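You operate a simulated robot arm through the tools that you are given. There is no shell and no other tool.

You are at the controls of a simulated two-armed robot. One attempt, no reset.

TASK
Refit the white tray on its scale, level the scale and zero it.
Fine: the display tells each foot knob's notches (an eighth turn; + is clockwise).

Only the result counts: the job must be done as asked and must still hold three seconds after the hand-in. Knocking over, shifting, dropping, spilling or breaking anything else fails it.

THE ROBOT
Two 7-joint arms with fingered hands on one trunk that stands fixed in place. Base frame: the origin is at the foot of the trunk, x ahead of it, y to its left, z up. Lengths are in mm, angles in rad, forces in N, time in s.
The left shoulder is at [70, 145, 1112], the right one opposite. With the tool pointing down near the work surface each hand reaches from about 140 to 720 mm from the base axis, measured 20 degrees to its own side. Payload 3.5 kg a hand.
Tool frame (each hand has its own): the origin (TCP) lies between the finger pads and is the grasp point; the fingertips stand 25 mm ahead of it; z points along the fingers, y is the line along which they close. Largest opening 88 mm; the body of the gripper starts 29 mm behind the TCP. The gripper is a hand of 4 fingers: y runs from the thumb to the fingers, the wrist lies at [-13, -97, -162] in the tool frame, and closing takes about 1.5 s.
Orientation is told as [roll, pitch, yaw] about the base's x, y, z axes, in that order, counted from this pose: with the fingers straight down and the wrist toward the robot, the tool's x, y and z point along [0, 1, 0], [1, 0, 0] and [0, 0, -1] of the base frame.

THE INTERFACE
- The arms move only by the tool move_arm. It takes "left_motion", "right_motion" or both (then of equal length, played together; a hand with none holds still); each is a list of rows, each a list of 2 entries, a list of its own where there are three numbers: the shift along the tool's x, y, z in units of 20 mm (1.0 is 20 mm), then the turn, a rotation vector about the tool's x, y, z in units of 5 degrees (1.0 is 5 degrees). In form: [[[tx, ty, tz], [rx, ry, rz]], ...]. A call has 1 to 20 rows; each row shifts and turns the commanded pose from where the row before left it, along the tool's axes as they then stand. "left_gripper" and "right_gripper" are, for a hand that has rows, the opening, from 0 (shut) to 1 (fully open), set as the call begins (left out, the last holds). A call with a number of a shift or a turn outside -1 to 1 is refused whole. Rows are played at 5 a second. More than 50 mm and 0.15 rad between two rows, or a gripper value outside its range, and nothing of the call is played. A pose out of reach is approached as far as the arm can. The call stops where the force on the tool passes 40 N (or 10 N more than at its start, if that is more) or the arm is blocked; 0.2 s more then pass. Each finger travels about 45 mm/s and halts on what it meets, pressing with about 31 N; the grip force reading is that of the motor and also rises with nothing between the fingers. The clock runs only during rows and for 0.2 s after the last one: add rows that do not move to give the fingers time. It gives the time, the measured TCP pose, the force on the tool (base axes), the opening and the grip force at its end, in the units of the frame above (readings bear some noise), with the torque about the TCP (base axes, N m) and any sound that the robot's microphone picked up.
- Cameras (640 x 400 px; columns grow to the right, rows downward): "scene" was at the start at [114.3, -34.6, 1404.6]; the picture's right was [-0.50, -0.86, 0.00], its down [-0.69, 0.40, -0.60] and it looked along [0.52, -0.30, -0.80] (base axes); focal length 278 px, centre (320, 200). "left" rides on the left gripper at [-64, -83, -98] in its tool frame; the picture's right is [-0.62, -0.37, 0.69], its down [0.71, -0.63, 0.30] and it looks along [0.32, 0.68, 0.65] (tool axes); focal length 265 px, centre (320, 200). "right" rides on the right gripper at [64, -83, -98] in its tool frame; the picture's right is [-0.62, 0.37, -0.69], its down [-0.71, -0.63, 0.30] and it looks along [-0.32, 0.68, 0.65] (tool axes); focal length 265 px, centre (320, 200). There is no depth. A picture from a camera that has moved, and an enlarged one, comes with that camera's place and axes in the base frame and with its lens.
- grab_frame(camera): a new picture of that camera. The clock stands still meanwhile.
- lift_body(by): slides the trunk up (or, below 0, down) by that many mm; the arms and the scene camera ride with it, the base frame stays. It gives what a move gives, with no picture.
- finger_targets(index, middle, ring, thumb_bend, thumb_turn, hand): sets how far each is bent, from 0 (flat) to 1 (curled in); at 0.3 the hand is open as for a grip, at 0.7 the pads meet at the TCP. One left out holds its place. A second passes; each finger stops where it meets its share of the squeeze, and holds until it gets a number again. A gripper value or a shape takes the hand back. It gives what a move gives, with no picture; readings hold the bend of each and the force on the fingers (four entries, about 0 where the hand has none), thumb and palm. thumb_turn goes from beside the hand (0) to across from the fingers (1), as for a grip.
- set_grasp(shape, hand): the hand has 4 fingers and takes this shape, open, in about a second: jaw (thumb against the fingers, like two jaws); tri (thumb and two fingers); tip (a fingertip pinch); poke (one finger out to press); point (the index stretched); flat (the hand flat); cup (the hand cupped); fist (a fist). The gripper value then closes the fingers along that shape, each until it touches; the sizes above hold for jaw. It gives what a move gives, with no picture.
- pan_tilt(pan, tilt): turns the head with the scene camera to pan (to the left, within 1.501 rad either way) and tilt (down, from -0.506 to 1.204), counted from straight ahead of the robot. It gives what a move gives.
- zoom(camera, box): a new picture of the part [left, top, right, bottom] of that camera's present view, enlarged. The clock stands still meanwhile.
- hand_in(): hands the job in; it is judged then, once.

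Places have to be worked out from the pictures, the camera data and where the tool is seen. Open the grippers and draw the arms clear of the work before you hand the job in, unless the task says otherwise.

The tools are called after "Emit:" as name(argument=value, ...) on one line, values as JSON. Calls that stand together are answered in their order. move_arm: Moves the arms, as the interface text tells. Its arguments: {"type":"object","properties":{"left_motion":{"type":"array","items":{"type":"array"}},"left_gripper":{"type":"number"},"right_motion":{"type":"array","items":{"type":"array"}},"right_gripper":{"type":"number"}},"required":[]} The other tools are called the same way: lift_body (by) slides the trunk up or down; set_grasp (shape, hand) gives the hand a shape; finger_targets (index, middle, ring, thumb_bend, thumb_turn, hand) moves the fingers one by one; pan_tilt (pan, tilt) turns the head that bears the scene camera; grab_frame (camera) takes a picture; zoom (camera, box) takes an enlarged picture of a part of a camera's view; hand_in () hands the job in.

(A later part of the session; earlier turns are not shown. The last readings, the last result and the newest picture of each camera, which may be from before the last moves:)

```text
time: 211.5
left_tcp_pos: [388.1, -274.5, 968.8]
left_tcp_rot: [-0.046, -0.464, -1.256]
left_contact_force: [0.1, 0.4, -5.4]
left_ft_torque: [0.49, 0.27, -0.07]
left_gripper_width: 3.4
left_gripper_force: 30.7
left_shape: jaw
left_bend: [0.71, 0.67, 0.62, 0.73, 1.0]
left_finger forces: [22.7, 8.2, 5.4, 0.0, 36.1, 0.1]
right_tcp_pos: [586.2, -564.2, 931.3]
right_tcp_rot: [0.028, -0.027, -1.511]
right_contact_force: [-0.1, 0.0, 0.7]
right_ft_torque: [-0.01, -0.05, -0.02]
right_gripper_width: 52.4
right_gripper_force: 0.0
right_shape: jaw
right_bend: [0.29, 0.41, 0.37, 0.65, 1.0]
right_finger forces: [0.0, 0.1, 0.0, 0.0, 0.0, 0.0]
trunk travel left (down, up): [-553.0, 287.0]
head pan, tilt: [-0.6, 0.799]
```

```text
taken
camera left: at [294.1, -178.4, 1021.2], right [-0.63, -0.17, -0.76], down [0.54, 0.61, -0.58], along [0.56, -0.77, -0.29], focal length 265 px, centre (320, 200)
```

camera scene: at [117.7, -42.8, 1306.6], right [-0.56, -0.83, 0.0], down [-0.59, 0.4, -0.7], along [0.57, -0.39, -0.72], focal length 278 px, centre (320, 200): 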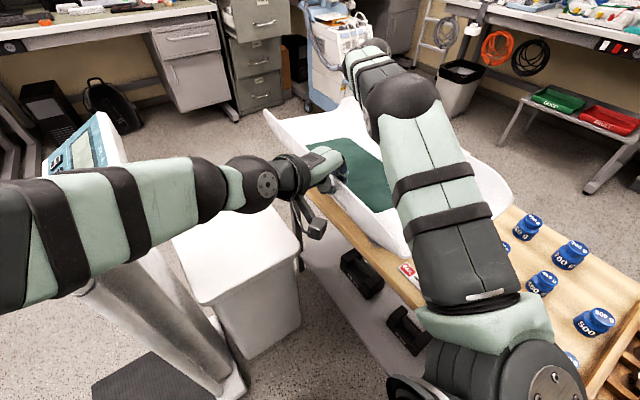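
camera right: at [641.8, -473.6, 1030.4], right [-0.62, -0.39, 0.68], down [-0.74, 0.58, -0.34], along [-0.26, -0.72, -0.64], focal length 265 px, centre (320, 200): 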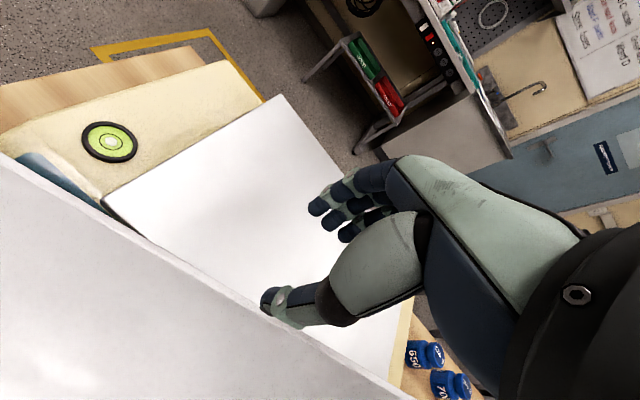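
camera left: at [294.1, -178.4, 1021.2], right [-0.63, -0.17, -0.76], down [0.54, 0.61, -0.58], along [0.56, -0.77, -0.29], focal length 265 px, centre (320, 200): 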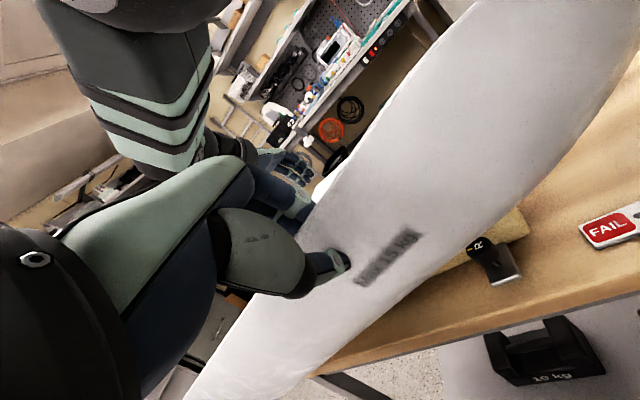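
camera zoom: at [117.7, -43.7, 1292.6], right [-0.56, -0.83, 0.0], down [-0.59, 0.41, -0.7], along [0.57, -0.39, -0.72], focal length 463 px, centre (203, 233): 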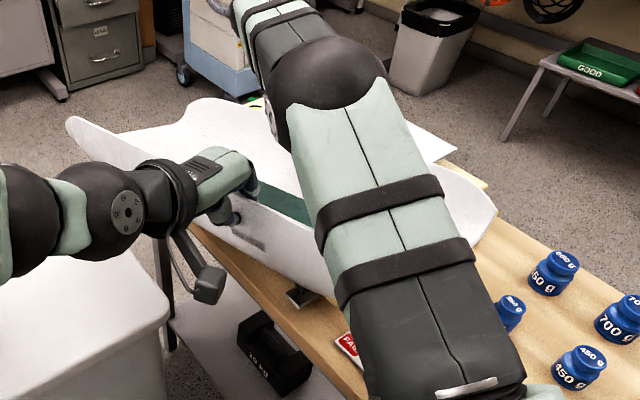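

The tray slipped on the sloped wall when released: its far lip slid to the platform's edge. It's still held by the left hand. Let me look carefully before acting.

Emit:
zoom(camera="left", box=[280, 140, 640, 400])

Emit:
zoom(camera="right", box=[0, 80, 420, 400])

Emit:
zoom(camera="scene", box=[250, 90, 500, 270])

```text
1.54 times, centred on (460, 270) of left
camera zoom: at [294.1, -178.4, 1021.2], right [-0.63, -0.17, -0.76], down [0.54, 0.61, -0.58], along [0.56, -0.77, -0.29], focal length 408 px, centre (105, 92)
```

zoom: 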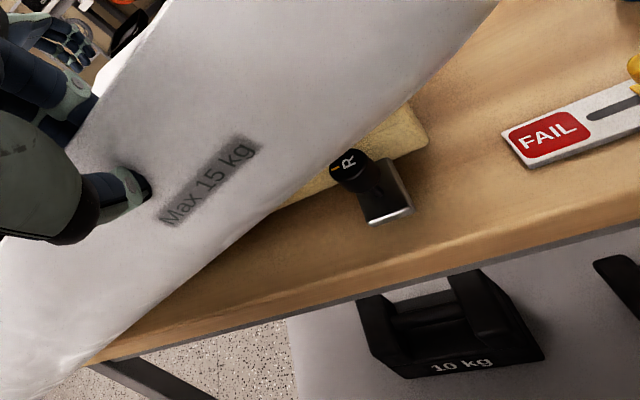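

```text
1.25 times, centred on (210, 240) of right
camera zoom: at [641.8, -473.6, 1030.4], right [-0.62, -0.39, 0.68], down [-0.74, 0.58, -0.34], along [-0.26, -0.72, -0.64], focal length 332 px, centre (458, 150)
```

zoom: 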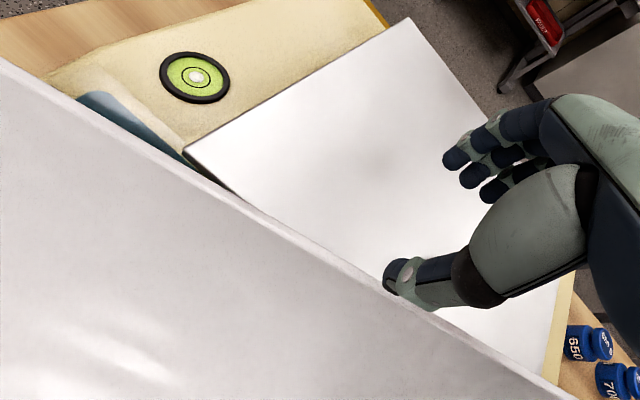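

```text
2.22 times, centred on (375, 180) of scene
camera zoom: at [117.7, -43.7, 1292.6], right [-0.56, -0.83, 0.0], down [-0.59, 0.41, -0.7], along [0.57, -0.39, -0.72], focal length 618 px, centre (198, 244)
```

zoom: 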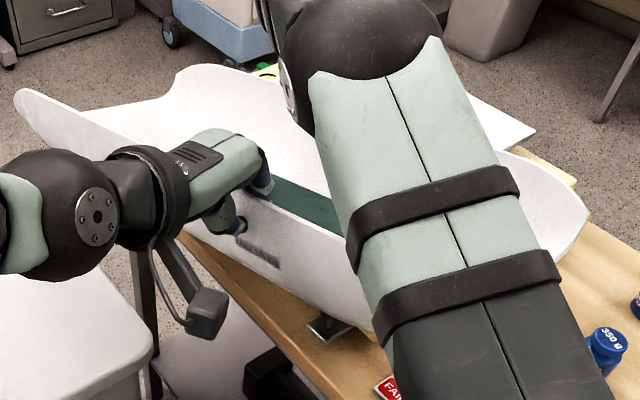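

The tray is tilted with its far end lower and its far lip resting on the platform, held by my left hand. I'll bring the right hand up and over to grip the front (left) lip on the far side of centre to support it there. First straight up, then across.

Emit:
move_arm(right_motion=[[[0, 0, -0.5], [0, 0, 0]], [[0, 0, -1], [0, 0, 0]], [[0, 0, -1], [0, 0, 0]], [[0, 0, -1], [0, 0, 0]], [[0, 0, -1], [0, 0, 0]], [[0, 0, -1], [0, 0, 0]], [[0, -1, 0], [0, 0, 0]], [[0, -1, 0], [0, 0, 0]], [[0, -1, 0], [0, 0, 0]], [[0, -1, 0], [0, 0, 0]], [[0, -1, 0], [0, 0, 0]], [[0, -1, 0], [0, 0, 0]], [[0, -1, 0], [0, 0, 0]], [[0, -1, 0], [0, 0, 0]], [[0, 0, 0], [0, 0, 0]]])

Emit:
grab_frame(camera="right")

Emit:
grab_frame(camera="scene")

```text
time: 214.7
left_tcp_pos: [388.5, -274.2, 967.9]
left_tcp_rot: [-0.046, -0.464, -1.256]
left_contact_force: [0.8, -0.5, -4.7]
left_ft_torque: [0.48, 0.22, -0.07]
left_gripper_width: 3.3
left_gripper_force: 31.2
left_shape: jaw
left_bend: [0.71, 0.67, 0.62, 0.73, 1.0]
left_finger forces: [22.4, 8.2, 5.4, 0.1, 36.2, 0.0]
right_tcp_pos: [572.3, -403.2, 1036.8]
right_tcp_rot: [0.027, -0.026, -1.512]
right_contact_force: [0.4, 0.1, 0.8]
right_ft_torque: [0.03, -0.02, 0.04]
right_gripper_width: 52.3
right_gripper_force: 0.1
right_shape: jaw
right_bend: [0.29, 0.41, 0.37, 0.65, 1.0]
right_finger forces: [0.0, 0.0, 0.0, 0.1, 0.1, 0.0]
trunk travel left (down, up): [-553.0, 287.0]
head pan, tilt: [-0.6, 0.799]
```

```text
taken
camera right: at [629.4, -311.9, 1136.2], right [-0.62, -0.39, 0.68], down [-0.74, 0.58, -0.34], along [-0.26, -0.72, -0.64], focal length 265 px, centre (320, 200)
```

right: 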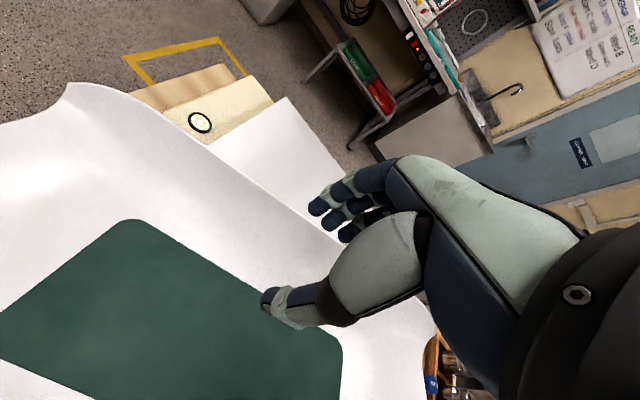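

```text
taken
camera scene: at [117.4, -44.0, 1292.6], right [-0.56, -0.83, 0.0], down [-0.59, 0.41, -0.7], along [0.57, -0.39, -0.72], focal length 278 px, centre (320, 200)
```

scene: 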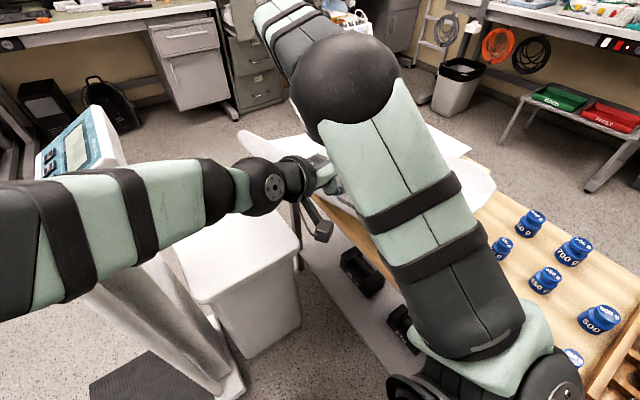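

The right camera shows the tray interior and lip clearly. Continuing the right hand to above the front lip near (549,-255), slowly, keeping clear of the left hand.

Emit:
move_arm(right_motion=[[[-0.09, -0.93, 0], [0, 0, 0]], [[-0.09, -0.93, 0], [0, 0, 0]], [[-0.09, -0.93, 0], [0, 0, 0]], [[-0.09, -0.93, 0], [0, 0, 0]], [[0, 0, 0], [0, 0, 0]]])

Emit:
grab_frame(camera="scene")

Emit:
grab_frame(camera="right")

```text
time: 215.9
left_tcp_pos: [387.7, -275.1, 968.2]
left_tcp_rot: [-0.046, -0.465, -1.255]
left_contact_force: [-1.0, -0.1, -4.8]
left_ft_torque: [0.49, 0.19, -0.02]
left_gripper_width: 3.3
left_gripper_force: 31.5
left_shape: jaw
left_bend: [0.71, 0.67, 0.62, 0.73, 1.0]
left_finger forces: [22.2, 8.3, 5.4, 0.0, 36.0, 0.1]
right_tcp_pos: [558.5, -327.9, 1035.2]
right_tcp_rot: [0.028, -0.027, -1.511]
right_contact_force: [0.1, -0.6, -0.3]
right_ft_torque: [0.0, -0.01, 0.0]
right_gripper_width: 52.6
right_gripper_force: 0.1
right_shape: jaw
right_bend: [0.29, 0.41, 0.37, 0.65, 1.0]
right_finger forces: [0.1, 0.0, 0.0, 0.1, 0.0, 0.0]
trunk travel left (down, up): [-553.0, 287.0]
head pan, tilt: [-0.6, 0.799]
```

```text
taken
camera scene: at [117.5, -44.0, 1292.6], right [-0.56, -0.83, 0.0], down [-0.59, 0.41, -0.7], along [0.57, -0.39, -0.72], focal length 278 px, centre (320, 200)
```

scene: 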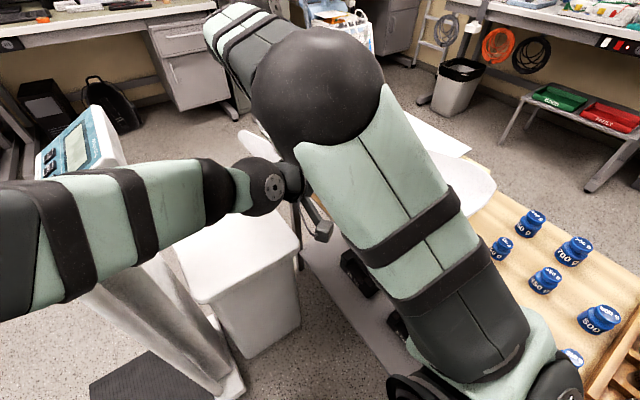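

```text
taken
camera right: at [616.2, -237.3, 1133.6], right [-0.62, -0.39, 0.68], down [-0.74, 0.58, -0.34], along [-0.26, -0.72, -0.64], focal length 265 px, centre (320, 200)
```

right: 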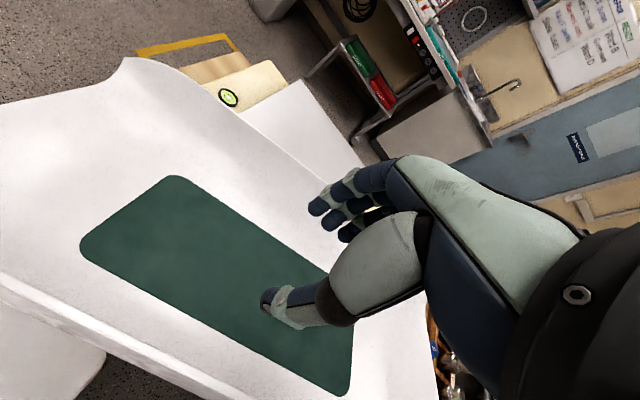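

I need to judge the far lip precisely; zooming the right view.

Emit:
zoom(camera="right", box=[90, 40, 440, 400])

Emit:
zoom(camera="left", box=[280, 0, 640, 280])

```text
1.11 times, centred on (265, 220) of right
camera zoom: at [616.2, -237.3, 1133.6], right [-0.62, -0.39, 0.68], down [-0.74, 0.58, -0.34], along [-0.26, -0.72, -0.64], focal length 295 px, centre (381, 178)
```

zoom: 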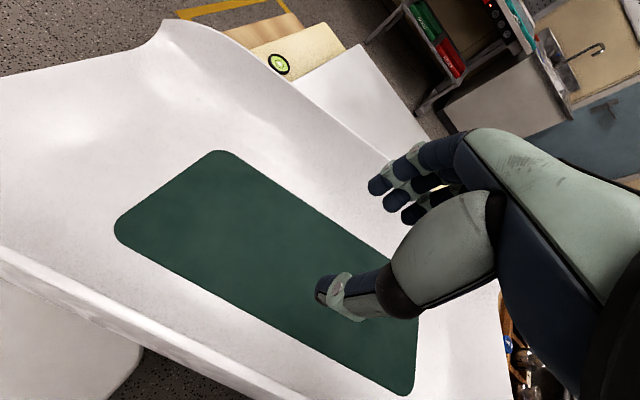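

```text
1.43 times, centred on (460, 140) of left
camera zoom: at [293.8, -178.7, 1021.3], right [-0.63, -0.17, -0.76], down [0.54, 0.61, -0.58], along [0.56, -0.77, -0.29], focal length 379 px, centre (120, 286)
```

zoom: 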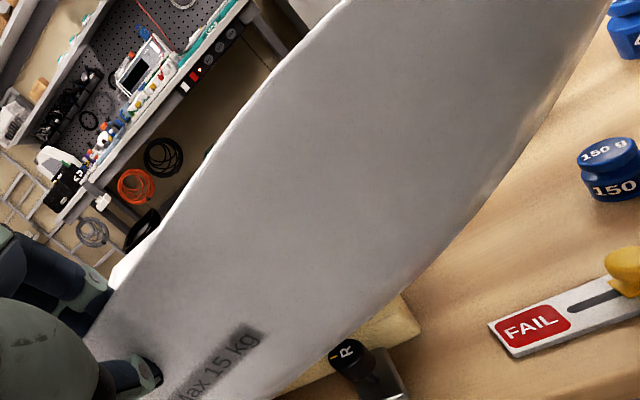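

The far lip lies flat on the platform, so I can't pinch it there; I'll take the front lip with the right hand. To give my right elbow room above the left hand, I'll raise the trunk in small steps while lowering the left hand by the same amount.

Emit:
lift_body(by=30)

Emit:
move_arm(left_motion=[[[0.02, -0.22, 0.45], [0, 0, 0]], [[0.02, -0.22, 0.45], [0, 0, 0]], [[0.02, -0.22, 0.45], [0, 0, 0]], [[0, 0, 0], [0, 0, 0]]])

```text
time: 216.6
left_tcp_pos: [388.6, -275.4, 997.7]
left_tcp_rot: [-0.044, -0.464, -1.257]
left_contact_force: [0.4, -0.9, -5.8]
left_ft_torque: [0.63, 0.52, -0.11]
left_gripper_width: 3.1
left_gripper_force: 31.2
left_shape: jaw
left_bend: [0.71, 0.67, 0.65, 0.73, 1.0]
left_finger forces: [24.9, 8.4, 6.9, 0.0, 39.5, 0.0]
right_tcp_pos: [560.0, -327.3, 1063.7]
right_tcp_rot: [0.027, -0.027, -1.513]
right_contact_force: [0.4, 0.1, -0.5]
right_ft_torque: [0.03, 0.05, -0.01]
right_gripper_width: 52.5
right_gripper_force: 0.0
right_shape: jaw
right_bend: [0.29, 0.41, 0.37, 0.65, 1.0]
right_finger forces: [0.0, 0.0, 0.0, 0.0, 0.0, 0.0]
trunk travel left (down, up): [-583.0, 257.0]
head pan, tilt: [-0.6, 0.799]
```

```text
time: 217.6
left_tcp_pos: [394.7, -273.2, 979.0]
left_tcp_rot: [-0.043, -0.485, -1.246]
left_contact_force: [-0.3, -0.4, -5.3]
left_ft_torque: [0.5, 0.3, -0.18]
left_gripper_width: 3.2
left_gripper_force: 31.6
left_shape: jaw
left_bend: [0.71, 0.67, 0.65, 0.73, 1.0]
left_finger forces: [20.7, 9.0, 7.7, 0.0, 37.4, 0.1]
right_tcp_pos: [559.7, -327.5, 1063.6]
right_tcp_rot: [0.027, -0.026, -1.511]
right_contact_force: [-0.1, 0.0, 0.2]
right_ft_torque: [0.0, 0.0, -0.05]
right_gripper_width: 52.3
right_gripper_force: 0.0
right_shape: jaw
right_bend: [0.29, 0.41, 0.37, 0.65, 1.0]
right_finger forces: [0.0, 0.1, 0.0, 0.0, 0.0, 0.0]
trunk travel left (down, up): [-583.0, 257.0]
head pan, tilt: [-0.6, 0.799]
```

Left can only come down a little, but my revised estimate gives the right elbow about 40 mm clearance. Moving the right hand over the front lip at (549,-266), descending carefully.

Emit:
move_arm(right_motion=[[[-0.09, -0.77, 0.4], [0, 0, 0]], [[-0.09, -0.77, 0.4], [0, 0, 0]], [[-0.09, -0.77, 0.5], [0, 0, 0]], [[-0.09, -0.77, 0.5], [0, 0, 0]], [[0, 0, 0], [0, 0, 0]]])

Emit:
grab_frame(camera="right")

Emit:
grab_frame(camera="scene")

```text
time: 218.8
left_tcp_pos: [394.4, -272.4, 976.6]
left_tcp_rot: [-0.05, -0.479, -1.241]
left_contact_force: [-1.5, -0.9, -4.6]
left_ft_torque: [0.42, 0.23, -0.12]
left_gripper_width: 3.2
left_gripper_force: 30.9
left_shape: jaw
left_bend: [0.71, 0.67, 0.64, 0.73, 1.0]
left_finger forces: [19.6, 9.2, 7.4, 0.1, 36.3, 0.0]
right_tcp_pos: [549.7, -267.7, 1027.2]
right_tcp_rot: [0.027, -0.026, -1.512]
right_contact_force: [-0.2, 0.1, -0.8]
right_ft_torque: [-0.03, 0.01, 0.03]
right_gripper_width: 52.8
right_gripper_force: 0.2
right_shape: jaw
right_bend: [0.29, 0.41, 0.37, 0.65, 1.0]
right_finger forces: [0.0, 0.0, 0.0, 0.0, 0.1, 0.0]
trunk travel left (down, up): [-583.0, 257.0]
head pan, tilt: [-0.6, 0.799]
```

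```text
taken
camera right: at [606.0, -177.4, 1126.3], right [-0.62, -0.39, 0.68], down [-0.74, 0.58, -0.34], along [-0.26, -0.72, -0.64], focal length 265 px, centre (320, 200)
```

right: 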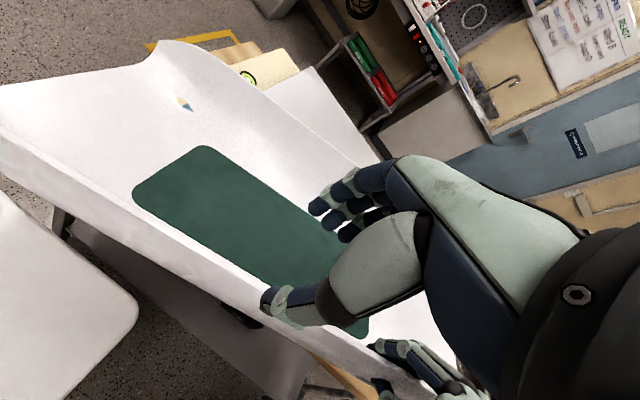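

```text
taken
camera scene: at [117.3, -43.9, 1322.6], right [-0.56, -0.83, 0.0], down [-0.59, 0.41, -0.7], along [0.57, -0.39, -0.72], focal length 278 px, centre (320, 200)
```

scene: 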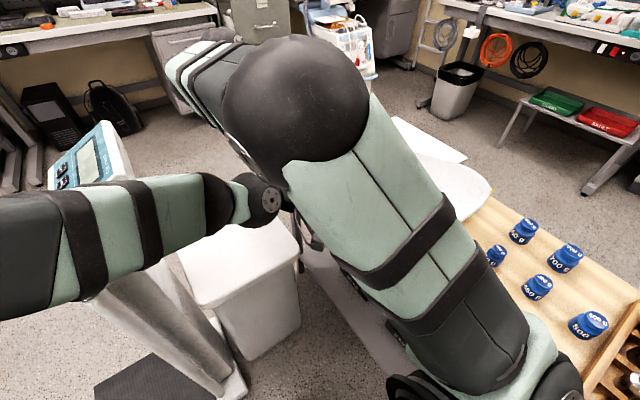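

There's a small spot showing on the tray's far end; zooming to see what it is.

Emit:
zoom(camera="right", box=[130, 60, 250, 150])

Emit:
zoom(camera="right", box=[200, 200, 460, 400])

```text
4.44 times, centred on (190, 105) of right
camera zoom: at [606.0, -177.4, 1126.3], right [-0.62, -0.39, 0.68], down [-0.74, 0.58, -0.34], along [-0.26, -0.72, -0.64], focal length 1180 px, centre (898, 622)
```

zoom: 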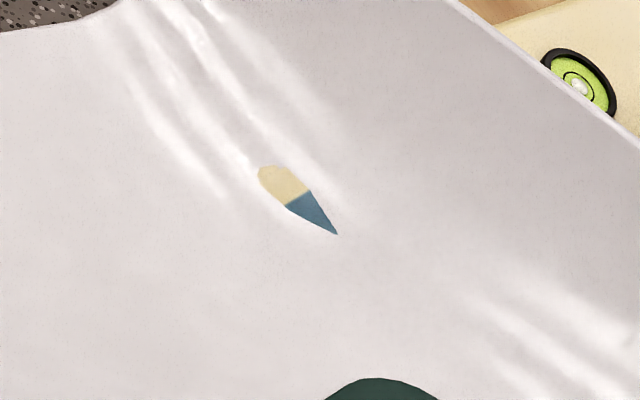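

```text
2.00 times, centred on (330, 300) of right
camera zoom: at [606.0, -177.4, 1126.3], right [-0.62, -0.39, 0.68], down [-0.74, 0.58, -0.34], along [-0.26, -0.72, -0.64], focal length 531 px, centre (300, 0)
```

zoom: 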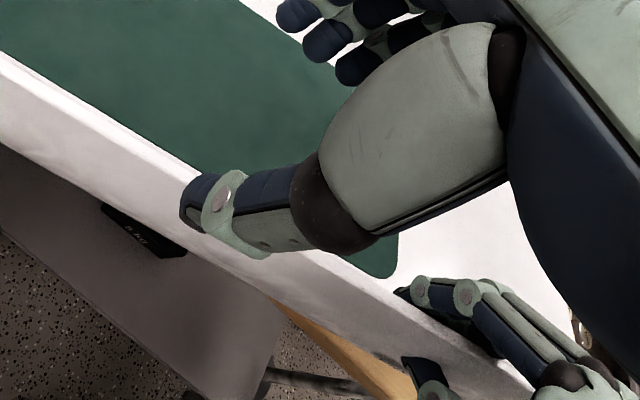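

Just the body's panel corner showing under the tray's far end (it rests there). The lip is ~4 mm outside my right hand's axis; correcting and descending onto it.

Emit:
move_arm(right_motion=[[[0, -0.2, 0.7], [0, 0, 0]], [[0, 0, 0.8], [0, 0, 0]], [[0, 0, 0.8], [0, 0, 0]], [[0, 0, 0], [0, 0, 0]]])

Emit:
grab_frame(camera="right")

Emit:
zoom(camera="right", box=[200, 170, 440, 370])

```text
time: 219.8
left_tcp_pos: [395.5, -272.0, 976.1]
left_tcp_rot: [-0.053, -0.477, -1.24]
left_contact_force: [-0.4, -2.3, -5.0]
left_ft_torque: [0.44, 0.21, -0.18]
left_gripper_width: 3.4
left_gripper_force: 31.0
left_shape: jaw
left_bend: [0.71, 0.67, 0.64, 0.73, 1.0]
left_finger forces: [19.6, 9.3, 7.5, 0.1, 36.1, 0.1]
right_tcp_pos: [549.6, -264.1, 980.2]
right_tcp_rot: [0.028, -0.026, -1.51]
right_contact_force: [1.0, -0.4, -0.2]
right_ft_torque: [0.0, -0.02, 0.01]
right_gripper_width: 52.8
right_gripper_force: 0.0
right_shape: jaw
right_bend: [0.29, 0.41, 0.37, 0.65, 1.0]
right_finger forces: [0.1, 0.0, 0.0, 0.0, 0.0, 0.0]
trunk travel left (down, up): [-583.0, 257.0]
head pan, tilt: [-0.6, 0.799]
```

```text
taken
camera right: at [606.8, -173.6, 1079.8], right [-0.62, -0.39, 0.68], down [-0.74, 0.58, -0.34], along [-0.26, -0.72, -0.64], focal length 265 px, centre (320, 200)
```

right: 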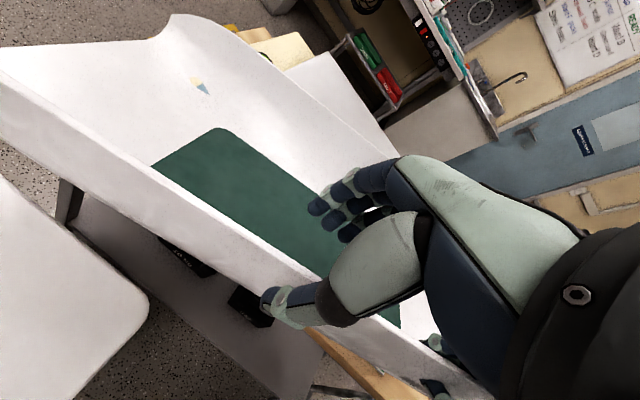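

```text
2.00 times, centred on (320, 270) of right
camera zoom: at [606.8, -173.6, 1079.8], right [-0.62, -0.39, 0.68], down [-0.74, 0.58, -0.34], along [-0.26, -0.72, -0.64], focal length 531 px, centre (320, 60)
```

zoom: 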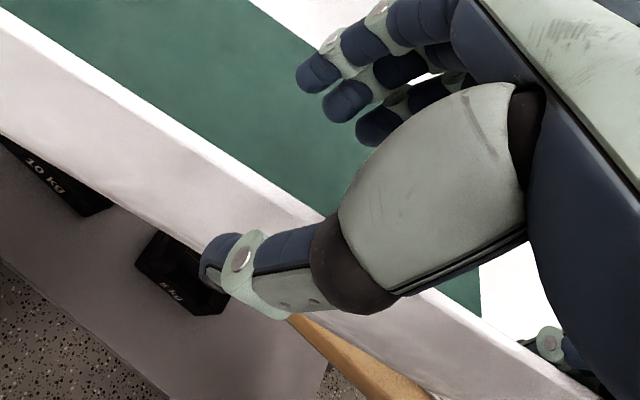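

The lip is right on axis. Descending 34 mm and closing the right hand on the front lip.

Emit:
move_arm(right_motion=[[[0, 0, 0.6], [0, 0, 0]], [[0, 0, 0.6], [0, 0, 0]], [[0, 0, 0.5], [0, 0, 0]], [[0, 0, 0], [0, 0, 0]]])

Emit:
move_arm(right_motion=[[[0, 0, 0], [0, 0, 0]], [[0, 0, 0], [0, 0, 0]], [[0, 0, 0], [0, 0, 0]], [[0, 0, 0], [0, 0, 0]], [[0, 0, 0], [0, 0, 0]], [[0, 0, 0], [0, 0, 0]], [[0, 0, 0], [0, 0, 0]]], right_gripper=0)

Emit:
zoom(camera="right", box=[200, 170, 440, 370])

```text
time: 220.8
left_tcp_pos: [394.5, -273.0, 977.2]
left_tcp_rot: [-0.05, -0.482, -1.242]
left_contact_force: [1.0, -0.7, -5.8]
left_ft_torque: [0.41, 0.2, -0.14]
left_gripper_width: 3.3
left_gripper_force: 31.3
left_shape: jaw
left_bend: [0.71, 0.67, 0.64, 0.73, 1.0]
left_finger forces: [20.1, 9.1, 7.2, 0.1, 36.0, 0.1]
right_tcp_pos: [551.6, -267.0, 945.1]
right_tcp_rot: [0.028, -0.026, -1.513]
right_contact_force: [-0.1, -0.2, 0.3]
right_ft_torque: [0.02, -0.01, -0.01]
right_gripper_width: 52.7
right_gripper_force: 0.0
right_shape: jaw
right_bend: [0.29, 0.41, 0.37, 0.65, 1.0]
right_finger forces: [0.0, 0.1, 0.0, 0.0, 0.0, 0.1]
trunk travel left (down, up): [-583.0, 257.0]
head pan, tilt: [-0.6, 0.799]
```

```text
time: 222.4
left_tcp_pos: [394.8, -272.1, 977.3]
left_tcp_rot: [-0.05, -0.48, -1.241]
left_contact_force: [-1.1, 0.0, -4.4]
left_ft_torque: [0.49, 0.23, -0.14]
left_gripper_width: 3.4
left_gripper_force: 31.1
left_shape: jaw
left_bend: [0.71, 0.67, 0.64, 0.73, 1.0]
left_finger forces: [20.4, 9.0, 7.1, 0.1, 36.7, 0.0]
right_tcp_pos: [551.3, -265.8, 946.2]
right_tcp_rot: [0.028, -0.026, -1.509]
right_contact_force: [1.1, -1.0, -0.3]
right_ft_torque: [-0.02, -0.02, 0.09]
right_gripper_width: 0.3
right_gripper_force: 31.3
right_shape: jaw
right_bend: [0.7, 0.7, 0.7, 0.73, 1.0]
right_finger forces: [15.8, 8.5, 4.0, 0.0, 27.8, 0.0]
trunk travel left (down, up): [-583.0, 257.0]
head pan, tilt: [-0.6, 0.799]
```

```text
2.00 times, centred on (320, 270) of right
camera zoom: at [608.5, -175.1, 1044.7], right [-0.62, -0.39, 0.68], down [-0.74, 0.58, -0.34], along [-0.26, -0.72, -0.64], focal length 531 px, centre (320, 60)
```

zoom: 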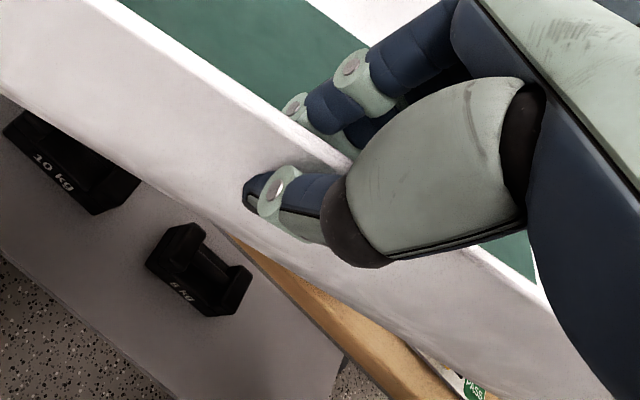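

Right hand now holds the front lip too. Raising it ~30 mm to level the far end with the left.

Emit:
move_arm(right_motion=[[[0, 0, -0.5], [0, 0, 0]], [[0, 0, -0.5], [0, 0, 0]], [[0, 0, -0.5], [0, 0, 0]], [[0, 0, 0], [0, 0, 0]]])

Emit:
grab_frame(camera="right")

Emit:
grab_frame(camera="left")

```text
time: 223.4
left_tcp_pos: [394.1, -272.7, 977.7]
left_tcp_rot: [-0.053, -0.482, -1.246]
left_contact_force: [-19.1, -0.4, 3.0]
left_ft_torque: [0.79, -0.1, -0.14]
left_gripper_width: 3.9
left_gripper_force: 31.1
left_shape: jaw
left_bend: [0.71, 0.67, 0.6, 0.73, 1.0]
left_finger forces: [27.2, 8.7, 4.7, 0.0, 42.4, 0.0]
right_tcp_pos: [551.5, -264.3, 977.1]
right_tcp_rot: [0.028, -0.026, -1.509]
right_contact_force: [19.0, 1.4, -9.9]
right_ft_torque: [0.06, -0.5, 0.07]
right_gripper_width: 0.0
right_gripper_force: 31.1
right_shape: jaw
right_bend: [0.7, 0.7, 0.7, 0.73, 1.0]
right_finger forces: [16.7, 7.8, 4.1, 0.0, 27.1, 0.1]
trunk travel left (down, up): [-583.0, 257.0]
head pan, tilt: [-0.6, 0.799]
```

```text
taken
camera right: at [608.5, -174.0, 1075.7], right [-0.62, -0.39, 0.68], down [-0.74, 0.58, -0.34], along [-0.26, -0.72, -0.64], focal length 265 px, centre (320, 200)
```

right: 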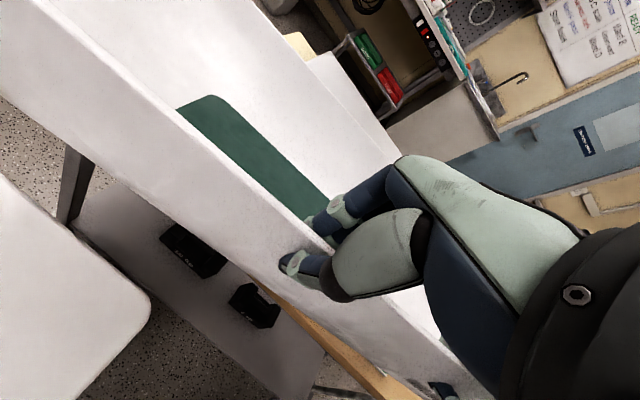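

```text
taken
camera left: at [298.7, -176.3, 1029.0], right [-0.63, -0.19, -0.75], down [0.53, 0.6, -0.6], along [0.57, -0.78, -0.28], focal length 265 px, centre (320, 200)
```

left: 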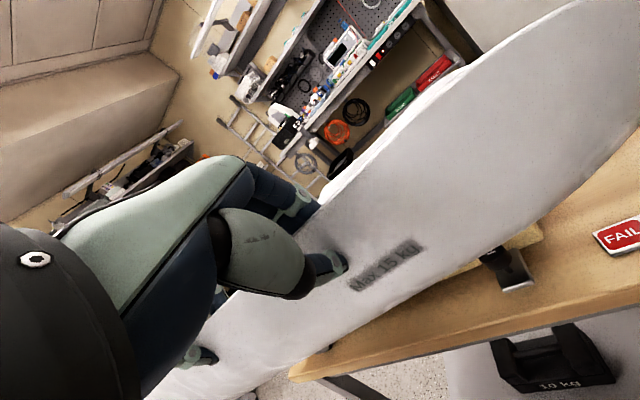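

A 19 N squeeze built up along the lip because levelling shortened the spacing; relaxing by moving the right hand 3 mm outward along x.

Emit:
move_arm(right_motion=[[[0.1, 0, 0], [0, 0, 0]], [[0.08, 0, 0], [0, 0, 0]], [[0, 0, 0], [0, 0, 0]]])

Emit:
zoom(camera="right", box=[0, 0, 440, 400])

```text
time: 224.2
left_tcp_pos: [394.8, -273.5, 978.1]
left_tcp_rot: [-0.05, -0.482, -1.241]
left_contact_force: [-11.7, 0.6, 1.8]
left_ft_torque: [0.78, -0.12, -0.05]
left_gripper_width: 3.8
left_gripper_force: 31.4
left_shape: jaw
left_bend: [0.71, 0.67, 0.6, 0.73, 1.0]
left_finger forces: [27.2, 8.5, 4.8, 0.1, 42.0, 0.1]
right_tcp_pos: [555.4, -264.4, 975.5]
right_tcp_rot: [0.024, -0.027, -1.512]
right_contact_force: [11.2, 0.4, -8.8]
right_ft_torque: [0.03, -0.38, 0.13]
right_gripper_width: 0.0
right_gripper_force: 31.4
right_shape: jaw
right_bend: [0.7, 0.7, 0.7, 0.73, 1.0]
right_finger forces: [17.1, 7.6, 4.0, 0.0, 27.2, 0.1]
trunk travel left (down, up): [-583.0, 257.0]
head pan, tilt: [-0.6, 0.799]
```

```text
1.00 times, centred on (220, 200) of right (not enlarged: the box is as wide or as high as the picture)
camera zoom: at [612.0, -174.0, 1075.4], right [-0.62, -0.39, 0.69], down [-0.74, 0.58, -0.34], along [-0.26, -0.72, -0.64], focal length 265 px, centre (420, 200)
```

zoom: 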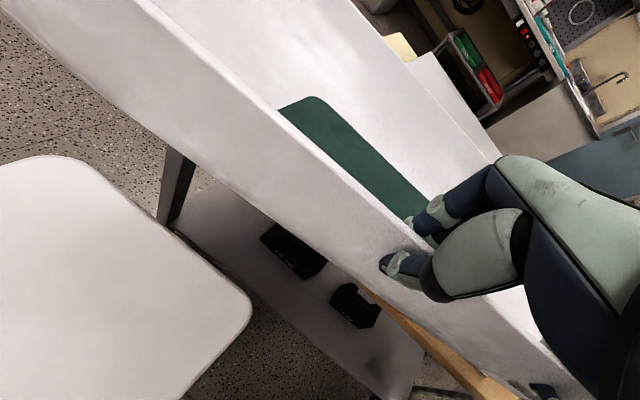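

Still some stress; easing the right hand down 6 mm and 2 mm further along.

Emit:
move_arm(right_motion=[[[0.1, 0, 0.15], [0, 0, 0]], [[0, 0, 0.15], [0, 0, 0]], [[0, 0, 0], [0, 0, 0]]])

```text
time: 225.0
left_tcp_pos: [395.4, -272.3, 976.3]
left_tcp_rot: [-0.051, -0.481, -1.238]
left_contact_force: [-3.6, -0.5, -0.9]
left_ft_torque: [0.8, 0.02, 0.01]
left_gripper_width: 3.4
left_gripper_force: 31.0
left_shape: jaw
left_bend: [0.71, 0.67, 0.6, 0.73, 1.0]
left_finger forces: [27.4, 8.4, 4.7, 0.0, 41.9, 0.0]
right_tcp_pos: [557.6, -264.9, 970.8]
right_tcp_rot: [0.026, -0.026, -1.512]
right_contact_force: [4.1, -0.4, -6.4]
right_ft_torque: [-0.01, -0.12, 0.08]
right_gripper_width: 0.1
right_gripper_force: 31.1
right_shape: jaw
right_bend: [0.7, 0.7, 0.7, 0.73, 1.0]
right_finger forces: [17.3, 7.6, 4.0, 0.0, 27.8, 0.0]
trunk travel left (down, up): [-583.0, 257.0]
head pan, tilt: [-0.6, 0.799]
```

Loads are calmer now (right carries most). I'll lower the trunk 35 mm so the tray becomes nearly level with its far wall on the platform edge.

Emit:
lift_body(by=-20)

Emit:
lift_body(by=-15)

Emit:
grab_frame(camera="right")

Emit:
grab_frame(camera="scene")

```text
time: 225.7
left_tcp_pos: [395.6, -271.4, 956.7]
left_tcp_rot: [-0.05, -0.481, -1.239]
left_contact_force: [-1.4, 1.6, -0.8]
left_ft_torque: [0.75, 0.04, 0.04]
left_gripper_width: 3.7
left_gripper_force: 30.9
left_shape: jaw
left_bend: [0.71, 0.67, 0.6, 0.73, 1.0]
left_finger forces: [26.8, 8.3, 4.7, 0.0, 41.0, 0.0]
right_tcp_pos: [556.1, -265.3, 949.0]
right_tcp_rot: [0.026, -0.026, -1.512]
right_contact_force: [1.6, -0.8, -6.6]
right_ft_torque: [0.01, -0.06, 0.1]
right_gripper_width: 0.0
right_gripper_force: 31.0
right_shape: jaw
right_bend: [0.7, 0.7, 0.7, 0.73, 1.0]
right_finger forces: [17.4, 7.8, 4.1, 0.0, 27.8, 0.0]
trunk travel left (down, up): [-563.0, 277.0]
head pan, tilt: [-0.6, 0.799]
```

```text
time: 226.3
left_tcp_pos: [394.5, -270.2, 943.4]
left_tcp_rot: [-0.05, -0.483, -1.24]
left_contact_force: [-1.6, 12.8, 5.6]
left_ft_torque: [0.61, 0.02, 0.07]
left_gripper_width: 3.7
left_gripper_force: 30.5
left_shape: jaw
left_bend: [0.71, 0.67, 0.6, 0.73, 1.0]
left_finger forces: [19.5, 7.3, 3.8, 0.0, 43.9, 0.0]
right_tcp_pos: [556.6, -261.4, 935.4]
right_tcp_rot: [0.028, -0.03, -1.509]
right_contact_force: [1.2, -0.8, -6.5]
right_ft_torque: [-0.11, -0.1, 0.1]
right_gripper_width: 0.0
right_gripper_force: 31.0
right_shape: jaw
right_bend: [0.7, 0.7, 0.7, 0.73, 1.0]
right_finger forces: [17.6, 8.0, 4.0, 0.0, 27.5, 0.1]
trunk travel left (down, up): [-548.0, 292.0]
head pan, tilt: [-0.6, 0.799]
```

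```text
taken
camera right: at [613.0, -171.0, 1035.4], right [-0.62, -0.39, 0.69], down [-0.74, 0.58, -0.34], along [-0.26, -0.72, -0.64], focal length 265 px, centre (320, 200)
```

right: 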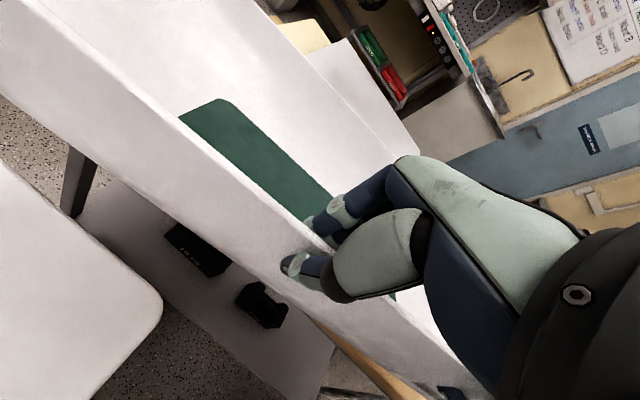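

```text
taken
camera scene: at [117.0, -40.4, 1287.8], right [-0.56, -0.83, 0.0], down [-0.59, 0.4, -0.7], along [0.58, -0.39, -0.72], focal length 278 px, centre (320, 200)
```

scene: 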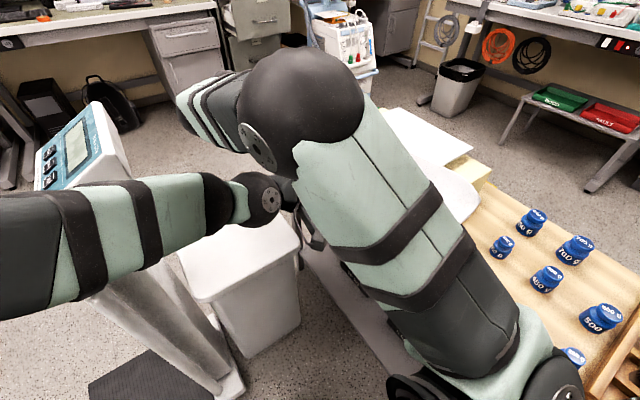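

The sloped wall is wedging on the platform edge, pushing the left hand back with 13 N. I'll raise 12 mm, shift both hands 20 mm toward −y, and try again.

Emit:
lift_body(by=14)

Emit:
move_arm(left_motion=[[[-0.12, 0.42, 0.22], [0, 0, 0]], [[-0.12, 0.42, 0.22], [0, 0, 0]], [[0, 0, 0], [0, 0, 0]]], right_motion=[[[0, 0.5, 0], [0, 0, 0]], [[0, 0.5, 0], [0, 0, 0]], [[0, 0, 0], [0, 0, 0]]])

Emit:
grab_frame(camera="right")

```text
time: 227.0
left_tcp_pos: [394.2, -271.7, 955.4]
left_tcp_rot: [-0.053, -0.482, -1.243]
left_contact_force: [1.6, 1.1, -1.2]
left_ft_torque: [0.84, 0.08, 0.1]
left_gripper_width: 3.5
left_gripper_force: 31.1
left_shape: jaw
left_bend: [0.71, 0.67, 0.6, 0.73, 1.0]
left_finger forces: [28.3, 8.2, 4.8, 0.1, 42.5, 0.1]
right_tcp_pos: [557.0, -265.2, 949.1]
right_tcp_rot: [0.026, -0.026, -1.512]
right_contact_force: [-1.2, -1.6, -5.8]
right_ft_torque: [-0.02, -0.04, 0.09]
right_gripper_width: 0.0
right_gripper_force: 31.8
right_shape: jaw
right_bend: [0.7, 0.7, 0.7, 0.73, 1.0]
right_finger forces: [17.5, 7.6, 4.2, 0.0, 28.0, 0.1]
trunk travel left (down, up): [-562.0, 278.0]
head pan, tilt: [-0.6, 0.799]
```

```text
time: 228.0
left_tcp_pos: [405.2, -283.5, 979.5]
left_tcp_rot: [-0.077, -0.521, -1.212]
left_contact_force: [-9.7, -2.4, -5.4]
left_ft_torque: [0.55, 0.49, -0.24]
left_gripper_width: 3.5
left_gripper_force: 30.9
left_shape: jaw
left_bend: [0.71, 0.67, 0.62, 0.73, 1.0]
left_finger forces: [22.4, 9.6, 7.7, 0.1, 38.1, 0.0]
right_tcp_pos: [560.5, -281.4, 949.6]
right_tcp_rot: [0.032, -0.026, -1.502]
right_contact_force: [9.4, 3.3, -0.8]
right_ft_torque: [-0.02, -0.06, 0.13]
right_gripper_width: 0.5
right_gripper_force: 30.9
right_shape: jaw
right_bend: [0.7, 0.7, 0.7, 0.73, 1.0]
right_finger forces: [14.8, 9.3, 4.4, 0.0, 31.1, 0.0]
trunk travel left (down, up): [-562.0, 278.0]
head pan, tilt: [-0.6, 0.799]
stopped in row 3 (left hand): the arm was blocked; the commanded pose is now the measured one
```

```text
taken
camera right: at [616.2, -191.0, 1050.1], right [-0.62, -0.39, 0.68], down [-0.75, 0.57, -0.34], along [-0.25, -0.72, -0.65], focal length 265 px, centre (320, 200)
```

right: 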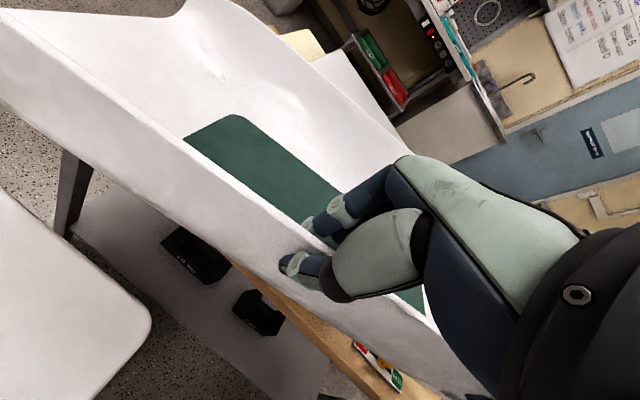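

The left arm is at its limit here. I'll advance the right hand alone another 25 mm toward −y and 8 mm down (the tray can pivot in the left grip), to get a safer overlap on the platform before the left lets go.

Emit:
move_arm(right_motion=[[[0, 0.42, 0.1], [0, 0, 0]], [[0, 0.42, 0.15], [0, 0, 0]], [[0, 0.42, 0.15], [0, 0, 0]], [[0, 0, 0], [0, 0, 0]]])

Emit:
grab_frame(camera="right")

Emit:
grab_frame(camera="left")

```text
time: 228.7
left_tcp_pos: [405.6, -282.7, 982.1]
left_tcp_rot: [-0.075, -0.53, -1.209]
left_contact_force: [2.6, -13.2, -10.7]
left_ft_torque: [0.19, 0.41, -0.18]
left_gripper_width: 3.1
left_gripper_force: 31.5
left_shape: jaw
left_bend: [0.71, 0.67, 0.63, 0.73, 1.0]
left_finger forces: [21.6, 9.6, 8.2, 0.0, 27.6, 0.0]
right_tcp_pos: [562.3, -292.2, 946.2]
right_tcp_rot: [0.028, -0.014, -1.488]
right_contact_force: [-2.8, 28.0, 8.6]
right_ft_torque: [0.74, 0.04, 0.06]
right_gripper_width: 0.5
right_gripper_force: 31.0
right_shape: jaw
right_bend: [0.7, 0.7, 0.7, 0.69, 1.0]
right_finger forces: [9.4, 1.9, 0.6, 0.1, 39.0, 0.0]
trunk travel left (down, up): [-562.0, 278.0]
head pan, tilt: [-0.6, 0.799]
stopped in row 3 (right hand): the force on the tool passed its limit at 42 N (the readings are from after the stop); the commanded pose is now the measured one
```

```text
taken
camera right: at [615.7, -201.5, 1047.5], right [-0.61, -0.41, 0.68], down [-0.75, 0.56, -0.34], along [-0.24, -0.72, -0.65], focal length 265 px, centre (320, 200)
```

right: 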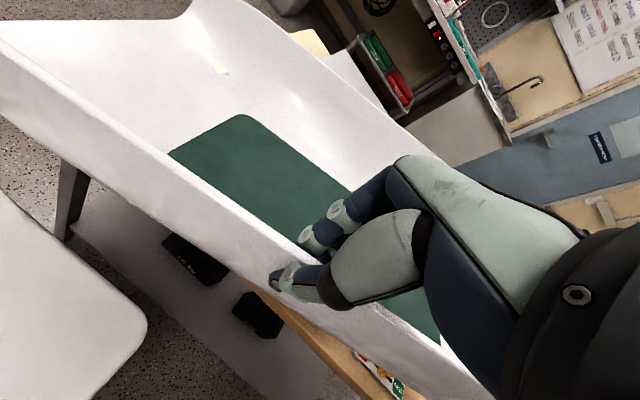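

```text
taken
camera left: at [309.0, -185.5, 1029.7], right [-0.62, -0.24, -0.74], down [0.52, 0.58, -0.63], along [0.59, -0.77, -0.24], focal length 265 px, centre (320, 200)
```

left: 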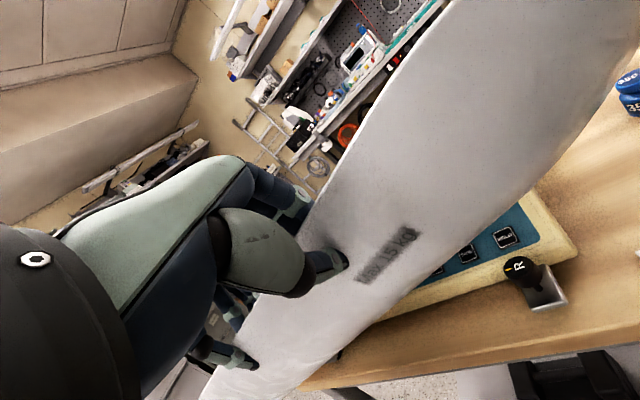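

The far end is dipping and catching on the body (pitch from the left hand riding up). I'll back off slightly, then raise the right hand ~38 mm to level the tray lengthwise.

Emit:
move_arm(right_motion=[[[0, -0.3, 0], [0, 0, 0]], [[0.05, 0, -0.5], [0, 0, 0]], [[0.05, 0, -0.5], [0, 0, 0]], [[0.05, 0, -0.5], [0, 0, 0]], [[0.05, 0, -0.4], [0, 0, 0]], [[0, 0, 0], [0, 0, 0]]])

Emit:
grab_frame(camera="right")

```text
time: 230.1
left_tcp_pos: [406.9, -285.8, 981.7]
left_tcp_rot: [-0.073, -0.528, -1.213]
left_contact_force: [-17.1, 0.8, 2.7]
left_ft_torque: [0.81, -0.15, -0.09]
left_gripper_width: 3.7
left_gripper_force: 31.0
left_shape: jaw
left_bend: [0.71, 0.67, 0.57, 0.73, 1.0]
left_finger forces: [26.2, 8.4, 4.8, 0.1, 41.9, 0.0]
right_tcp_pos: [563.6, -292.9, 982.9]
right_tcp_rot: [0.03, -0.017, -1.494]
right_contact_force: [18.3, -0.9, -8.7]
right_ft_torque: [-0.05, -0.39, 0.09]
right_gripper_width: 0.0
right_gripper_force: 31.0
right_shape: jaw
right_bend: [0.7, 0.7, 0.7, 0.71, 0.99]
right_finger forces: [17.9, 7.1, 4.4, 0.0, 27.4, 0.0]
trunk travel left (down, up): [-562.0, 278.0]
head pan, tilt: [-0.6, 0.799]
```

```text
taken
camera right: at [619.6, -201.2, 1083.2], right [-0.61, -0.4, 0.68], down [-0.75, 0.57, -0.34], along [-0.25, -0.72, -0.65], focal length 265 px, centre (320, 200)
```

right: 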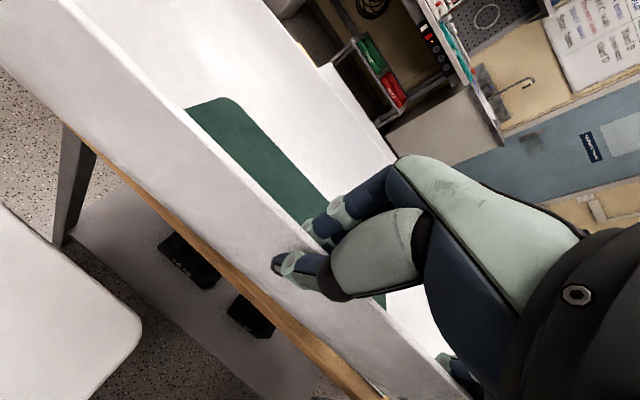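

Level lengthwise now. Relieving the 18 N squeeze (right +4 mm), then lowering the trunk ~35 mm in steps.

Emit:
move_arm(right_motion=[[[0.12, 0, 0], [0, 0, 0]], [[0.12, 0, 0.1], [0, 0, 0]], [[0, 0, 0.1], [0, 0, 0]]])

Emit:
lift_body(by=-20)

Emit:
lift_body(by=-12)

Emit:
grab_frame(camera="left")

```text
time: 230.9
left_tcp_pos: [407.8, -284.8, 981.1]
left_tcp_rot: [-0.068, -0.524, -1.208]
left_contact_force: [-4.9, 2.4, -0.3]
left_ft_torque: [0.85, -0.05, 0.06]
left_gripper_width: 3.5
left_gripper_force: 31.4
left_shape: jaw
left_bend: [0.71, 0.67, 0.56, 0.73, 1.0]
left_finger forces: [26.3, 8.3, 5.0, 0.1, 41.6, 0.0]
right_tcp_pos: [567.5, -290.8, 979.6]
right_tcp_rot: [0.03, -0.018, -1.497]
right_contact_force: [5.8, -1.3, -6.4]
right_ft_torque: [-0.03, -0.13, 0.12]
right_gripper_width: 0.0
right_gripper_force: 30.4
right_shape: jaw
right_bend: [0.7, 0.7, 0.7, 0.71, 0.99]
right_finger forces: [18.7, 6.8, 3.9, 0.0, 27.7, 0.0]
trunk travel left (down, up): [-562.0, 278.0]
head pan, tilt: [-0.6, 0.799]
```

```text
time: 231.6
left_tcp_pos: [408.8, -281.5, 962.7]
left_tcp_rot: [-0.073, -0.528, -1.206]
left_contact_force: [-2.8, 13.7, 6.3]
left_ft_torque: [0.62, -0.04, 0.15]
left_gripper_width: 3.7
left_gripper_force: 31.3
left_shape: jaw
left_bend: [0.71, 0.67, 0.57, 0.73, 1.0]
left_finger forces: [19.7, 6.9, 3.5, 0.1, 44.3, 0.0]
right_tcp_pos: [568.4, -288.4, 960.7]
right_tcp_rot: [0.031, -0.02, -1.496]
right_contact_force: [5.3, -0.4, -6.3]
right_ft_torque: [-0.12, -0.11, 0.15]
right_gripper_width: 0.0
right_gripper_force: 31.0
right_shape: jaw
right_bend: [0.7, 0.7, 0.7, 0.71, 0.99]
right_finger forces: [18.5, 6.8, 3.8, 0.0, 28.1, 0.0]
trunk travel left (down, up): [-542.0, 298.0]
head pan, tilt: [-0.6, 0.799]
```

```text
time: 232.2
left_tcp_pos: [409.1, -277.6, 952.2]
left_tcp_rot: [-0.073, -0.535, -1.205]
left_contact_force: [-2.3, 24.2, 10.8]
left_ft_torque: [0.56, -0.04, 0.27]
left_gripper_width: 3.9
left_gripper_force: 31.0
left_shape: jaw
left_bend: [0.71, 0.71, 0.59, 0.73, 1.0]
left_finger forces: [14.3, 5.9, 3.2, 0.1, 47.9, 0.0]
right_tcp_pos: [568.6, -284.8, 948.9]
right_tcp_rot: [0.031, -0.024, -1.494]
right_contact_force: [7.2, 4.2, -3.4]
right_ft_torque: [0.02, -0.16, 0.11]
right_gripper_width: 0.0
right_gripper_force: 30.8
right_shape: jaw
right_bend: [0.7, 0.7, 0.7, 0.71, 0.99]
right_finger forces: [16.8, 6.1, 3.5, 0.0, 30.8, 0.0]
trunk travel left (down, up): [-530.0, 310.0]
head pan, tilt: [-0.6, 0.799]
```

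```text
taken
camera left: at [311.9, -181.4, 998.5], right [-0.62, -0.25, -0.74], down [0.52, 0.58, -0.63], along [0.59, -0.77, -0.23], focal length 265 px, centre (320, 200)
```

left: 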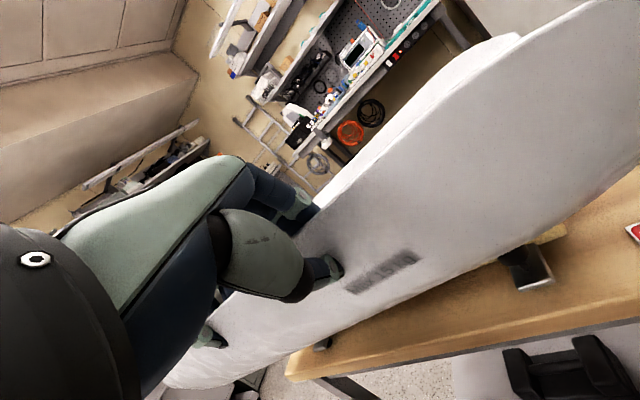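

Now I understand: my two pinches resist the tray's roll as I lower, so it wedges. I'll let both hands roll with the tray: rotate both about the lip by −5° steps while lowering the trunk ~12 mm each time.

Emit:
move_arm(left_motion=[[[0, 0, 0], [-0.6, 0, 0]], [[0, 0, 0], [-0.6, 0, 0]], [[0, 0, 0], [0, 0, 0]]], right_motion=[[[0, 0, 0], [-0.6, 0, 0]], [[0, 0, 0], [-0.6, 0, 0]], [[0, 0, 0], [0, 0, 0]]])

Emit:
lift_body(by=-10)

```text
time: 232.9
left_tcp_pos: [408.4, -277.8, 950.8]
left_tcp_rot: [-0.08, -0.636, -1.199]
left_contact_force: [0.9, 30.3, 8.0]
left_ft_torque: [0.99, 0.18, 0.46]
left_gripper_width: 3.9
left_gripper_force: 31.3
left_shape: jaw
left_bend: [0.71, 0.71, 0.6, 0.73, 1.0]
left_finger forces: [17.0, 5.3, 3.6, 0.1, 55.6, 0.0]
right_tcp_pos: [569.1, -285.0, 949.9]
right_tcp_rot: [0.029, -0.131, -1.499]
right_contact_force: [6.3, 4.7, -2.3]
right_ft_torque: [0.13, -0.14, 0.15]
right_gripper_width: 0.1
right_gripper_force: 30.8
right_shape: jaw
right_bend: [0.7, 0.7, 0.7, 0.71, 0.99]
right_finger forces: [17.1, 6.3, 3.7, 0.0, 31.2, 0.0]
trunk travel left (down, up): [-530.0, 310.0]
head pan, tilt: [-0.6, 0.799]
```

```text
time: 233.5
left_tcp_pos: [408.4, -275.4, 941.9]
left_tcp_rot: [-0.08, -0.639, -1.197]
left_contact_force: [-0.6, 38.2, 10.7]
left_ft_torque: [0.89, 0.12, 0.45]
left_gripper_width: 4.2
left_gripper_force: 31.5
left_shape: jaw
left_bend: [0.71, 0.71, 0.62, 0.73, 1.0]
left_finger forces: [12.3, 4.7, 3.2, 0.1, 57.4, 0.0]
right_tcp_pos: [568.5, -282.5, 939.8]
right_tcp_rot: [0.031, -0.134, -1.498]
right_contact_force: [8.8, 6.1, -1.6]
right_ft_torque: [0.13, -0.18, 0.13]
right_gripper_width: 0.3
right_gripper_force: 30.7
right_shape: jaw
right_bend: [0.7, 0.7, 0.7, 0.71, 0.99]
right_finger forces: [16.4, 5.9, 3.4, 0.0, 31.6, 0.0]
trunk travel left (down, up): [-520.0, 320.0]
head pan, tilt: [-0.6, 0.799]
```

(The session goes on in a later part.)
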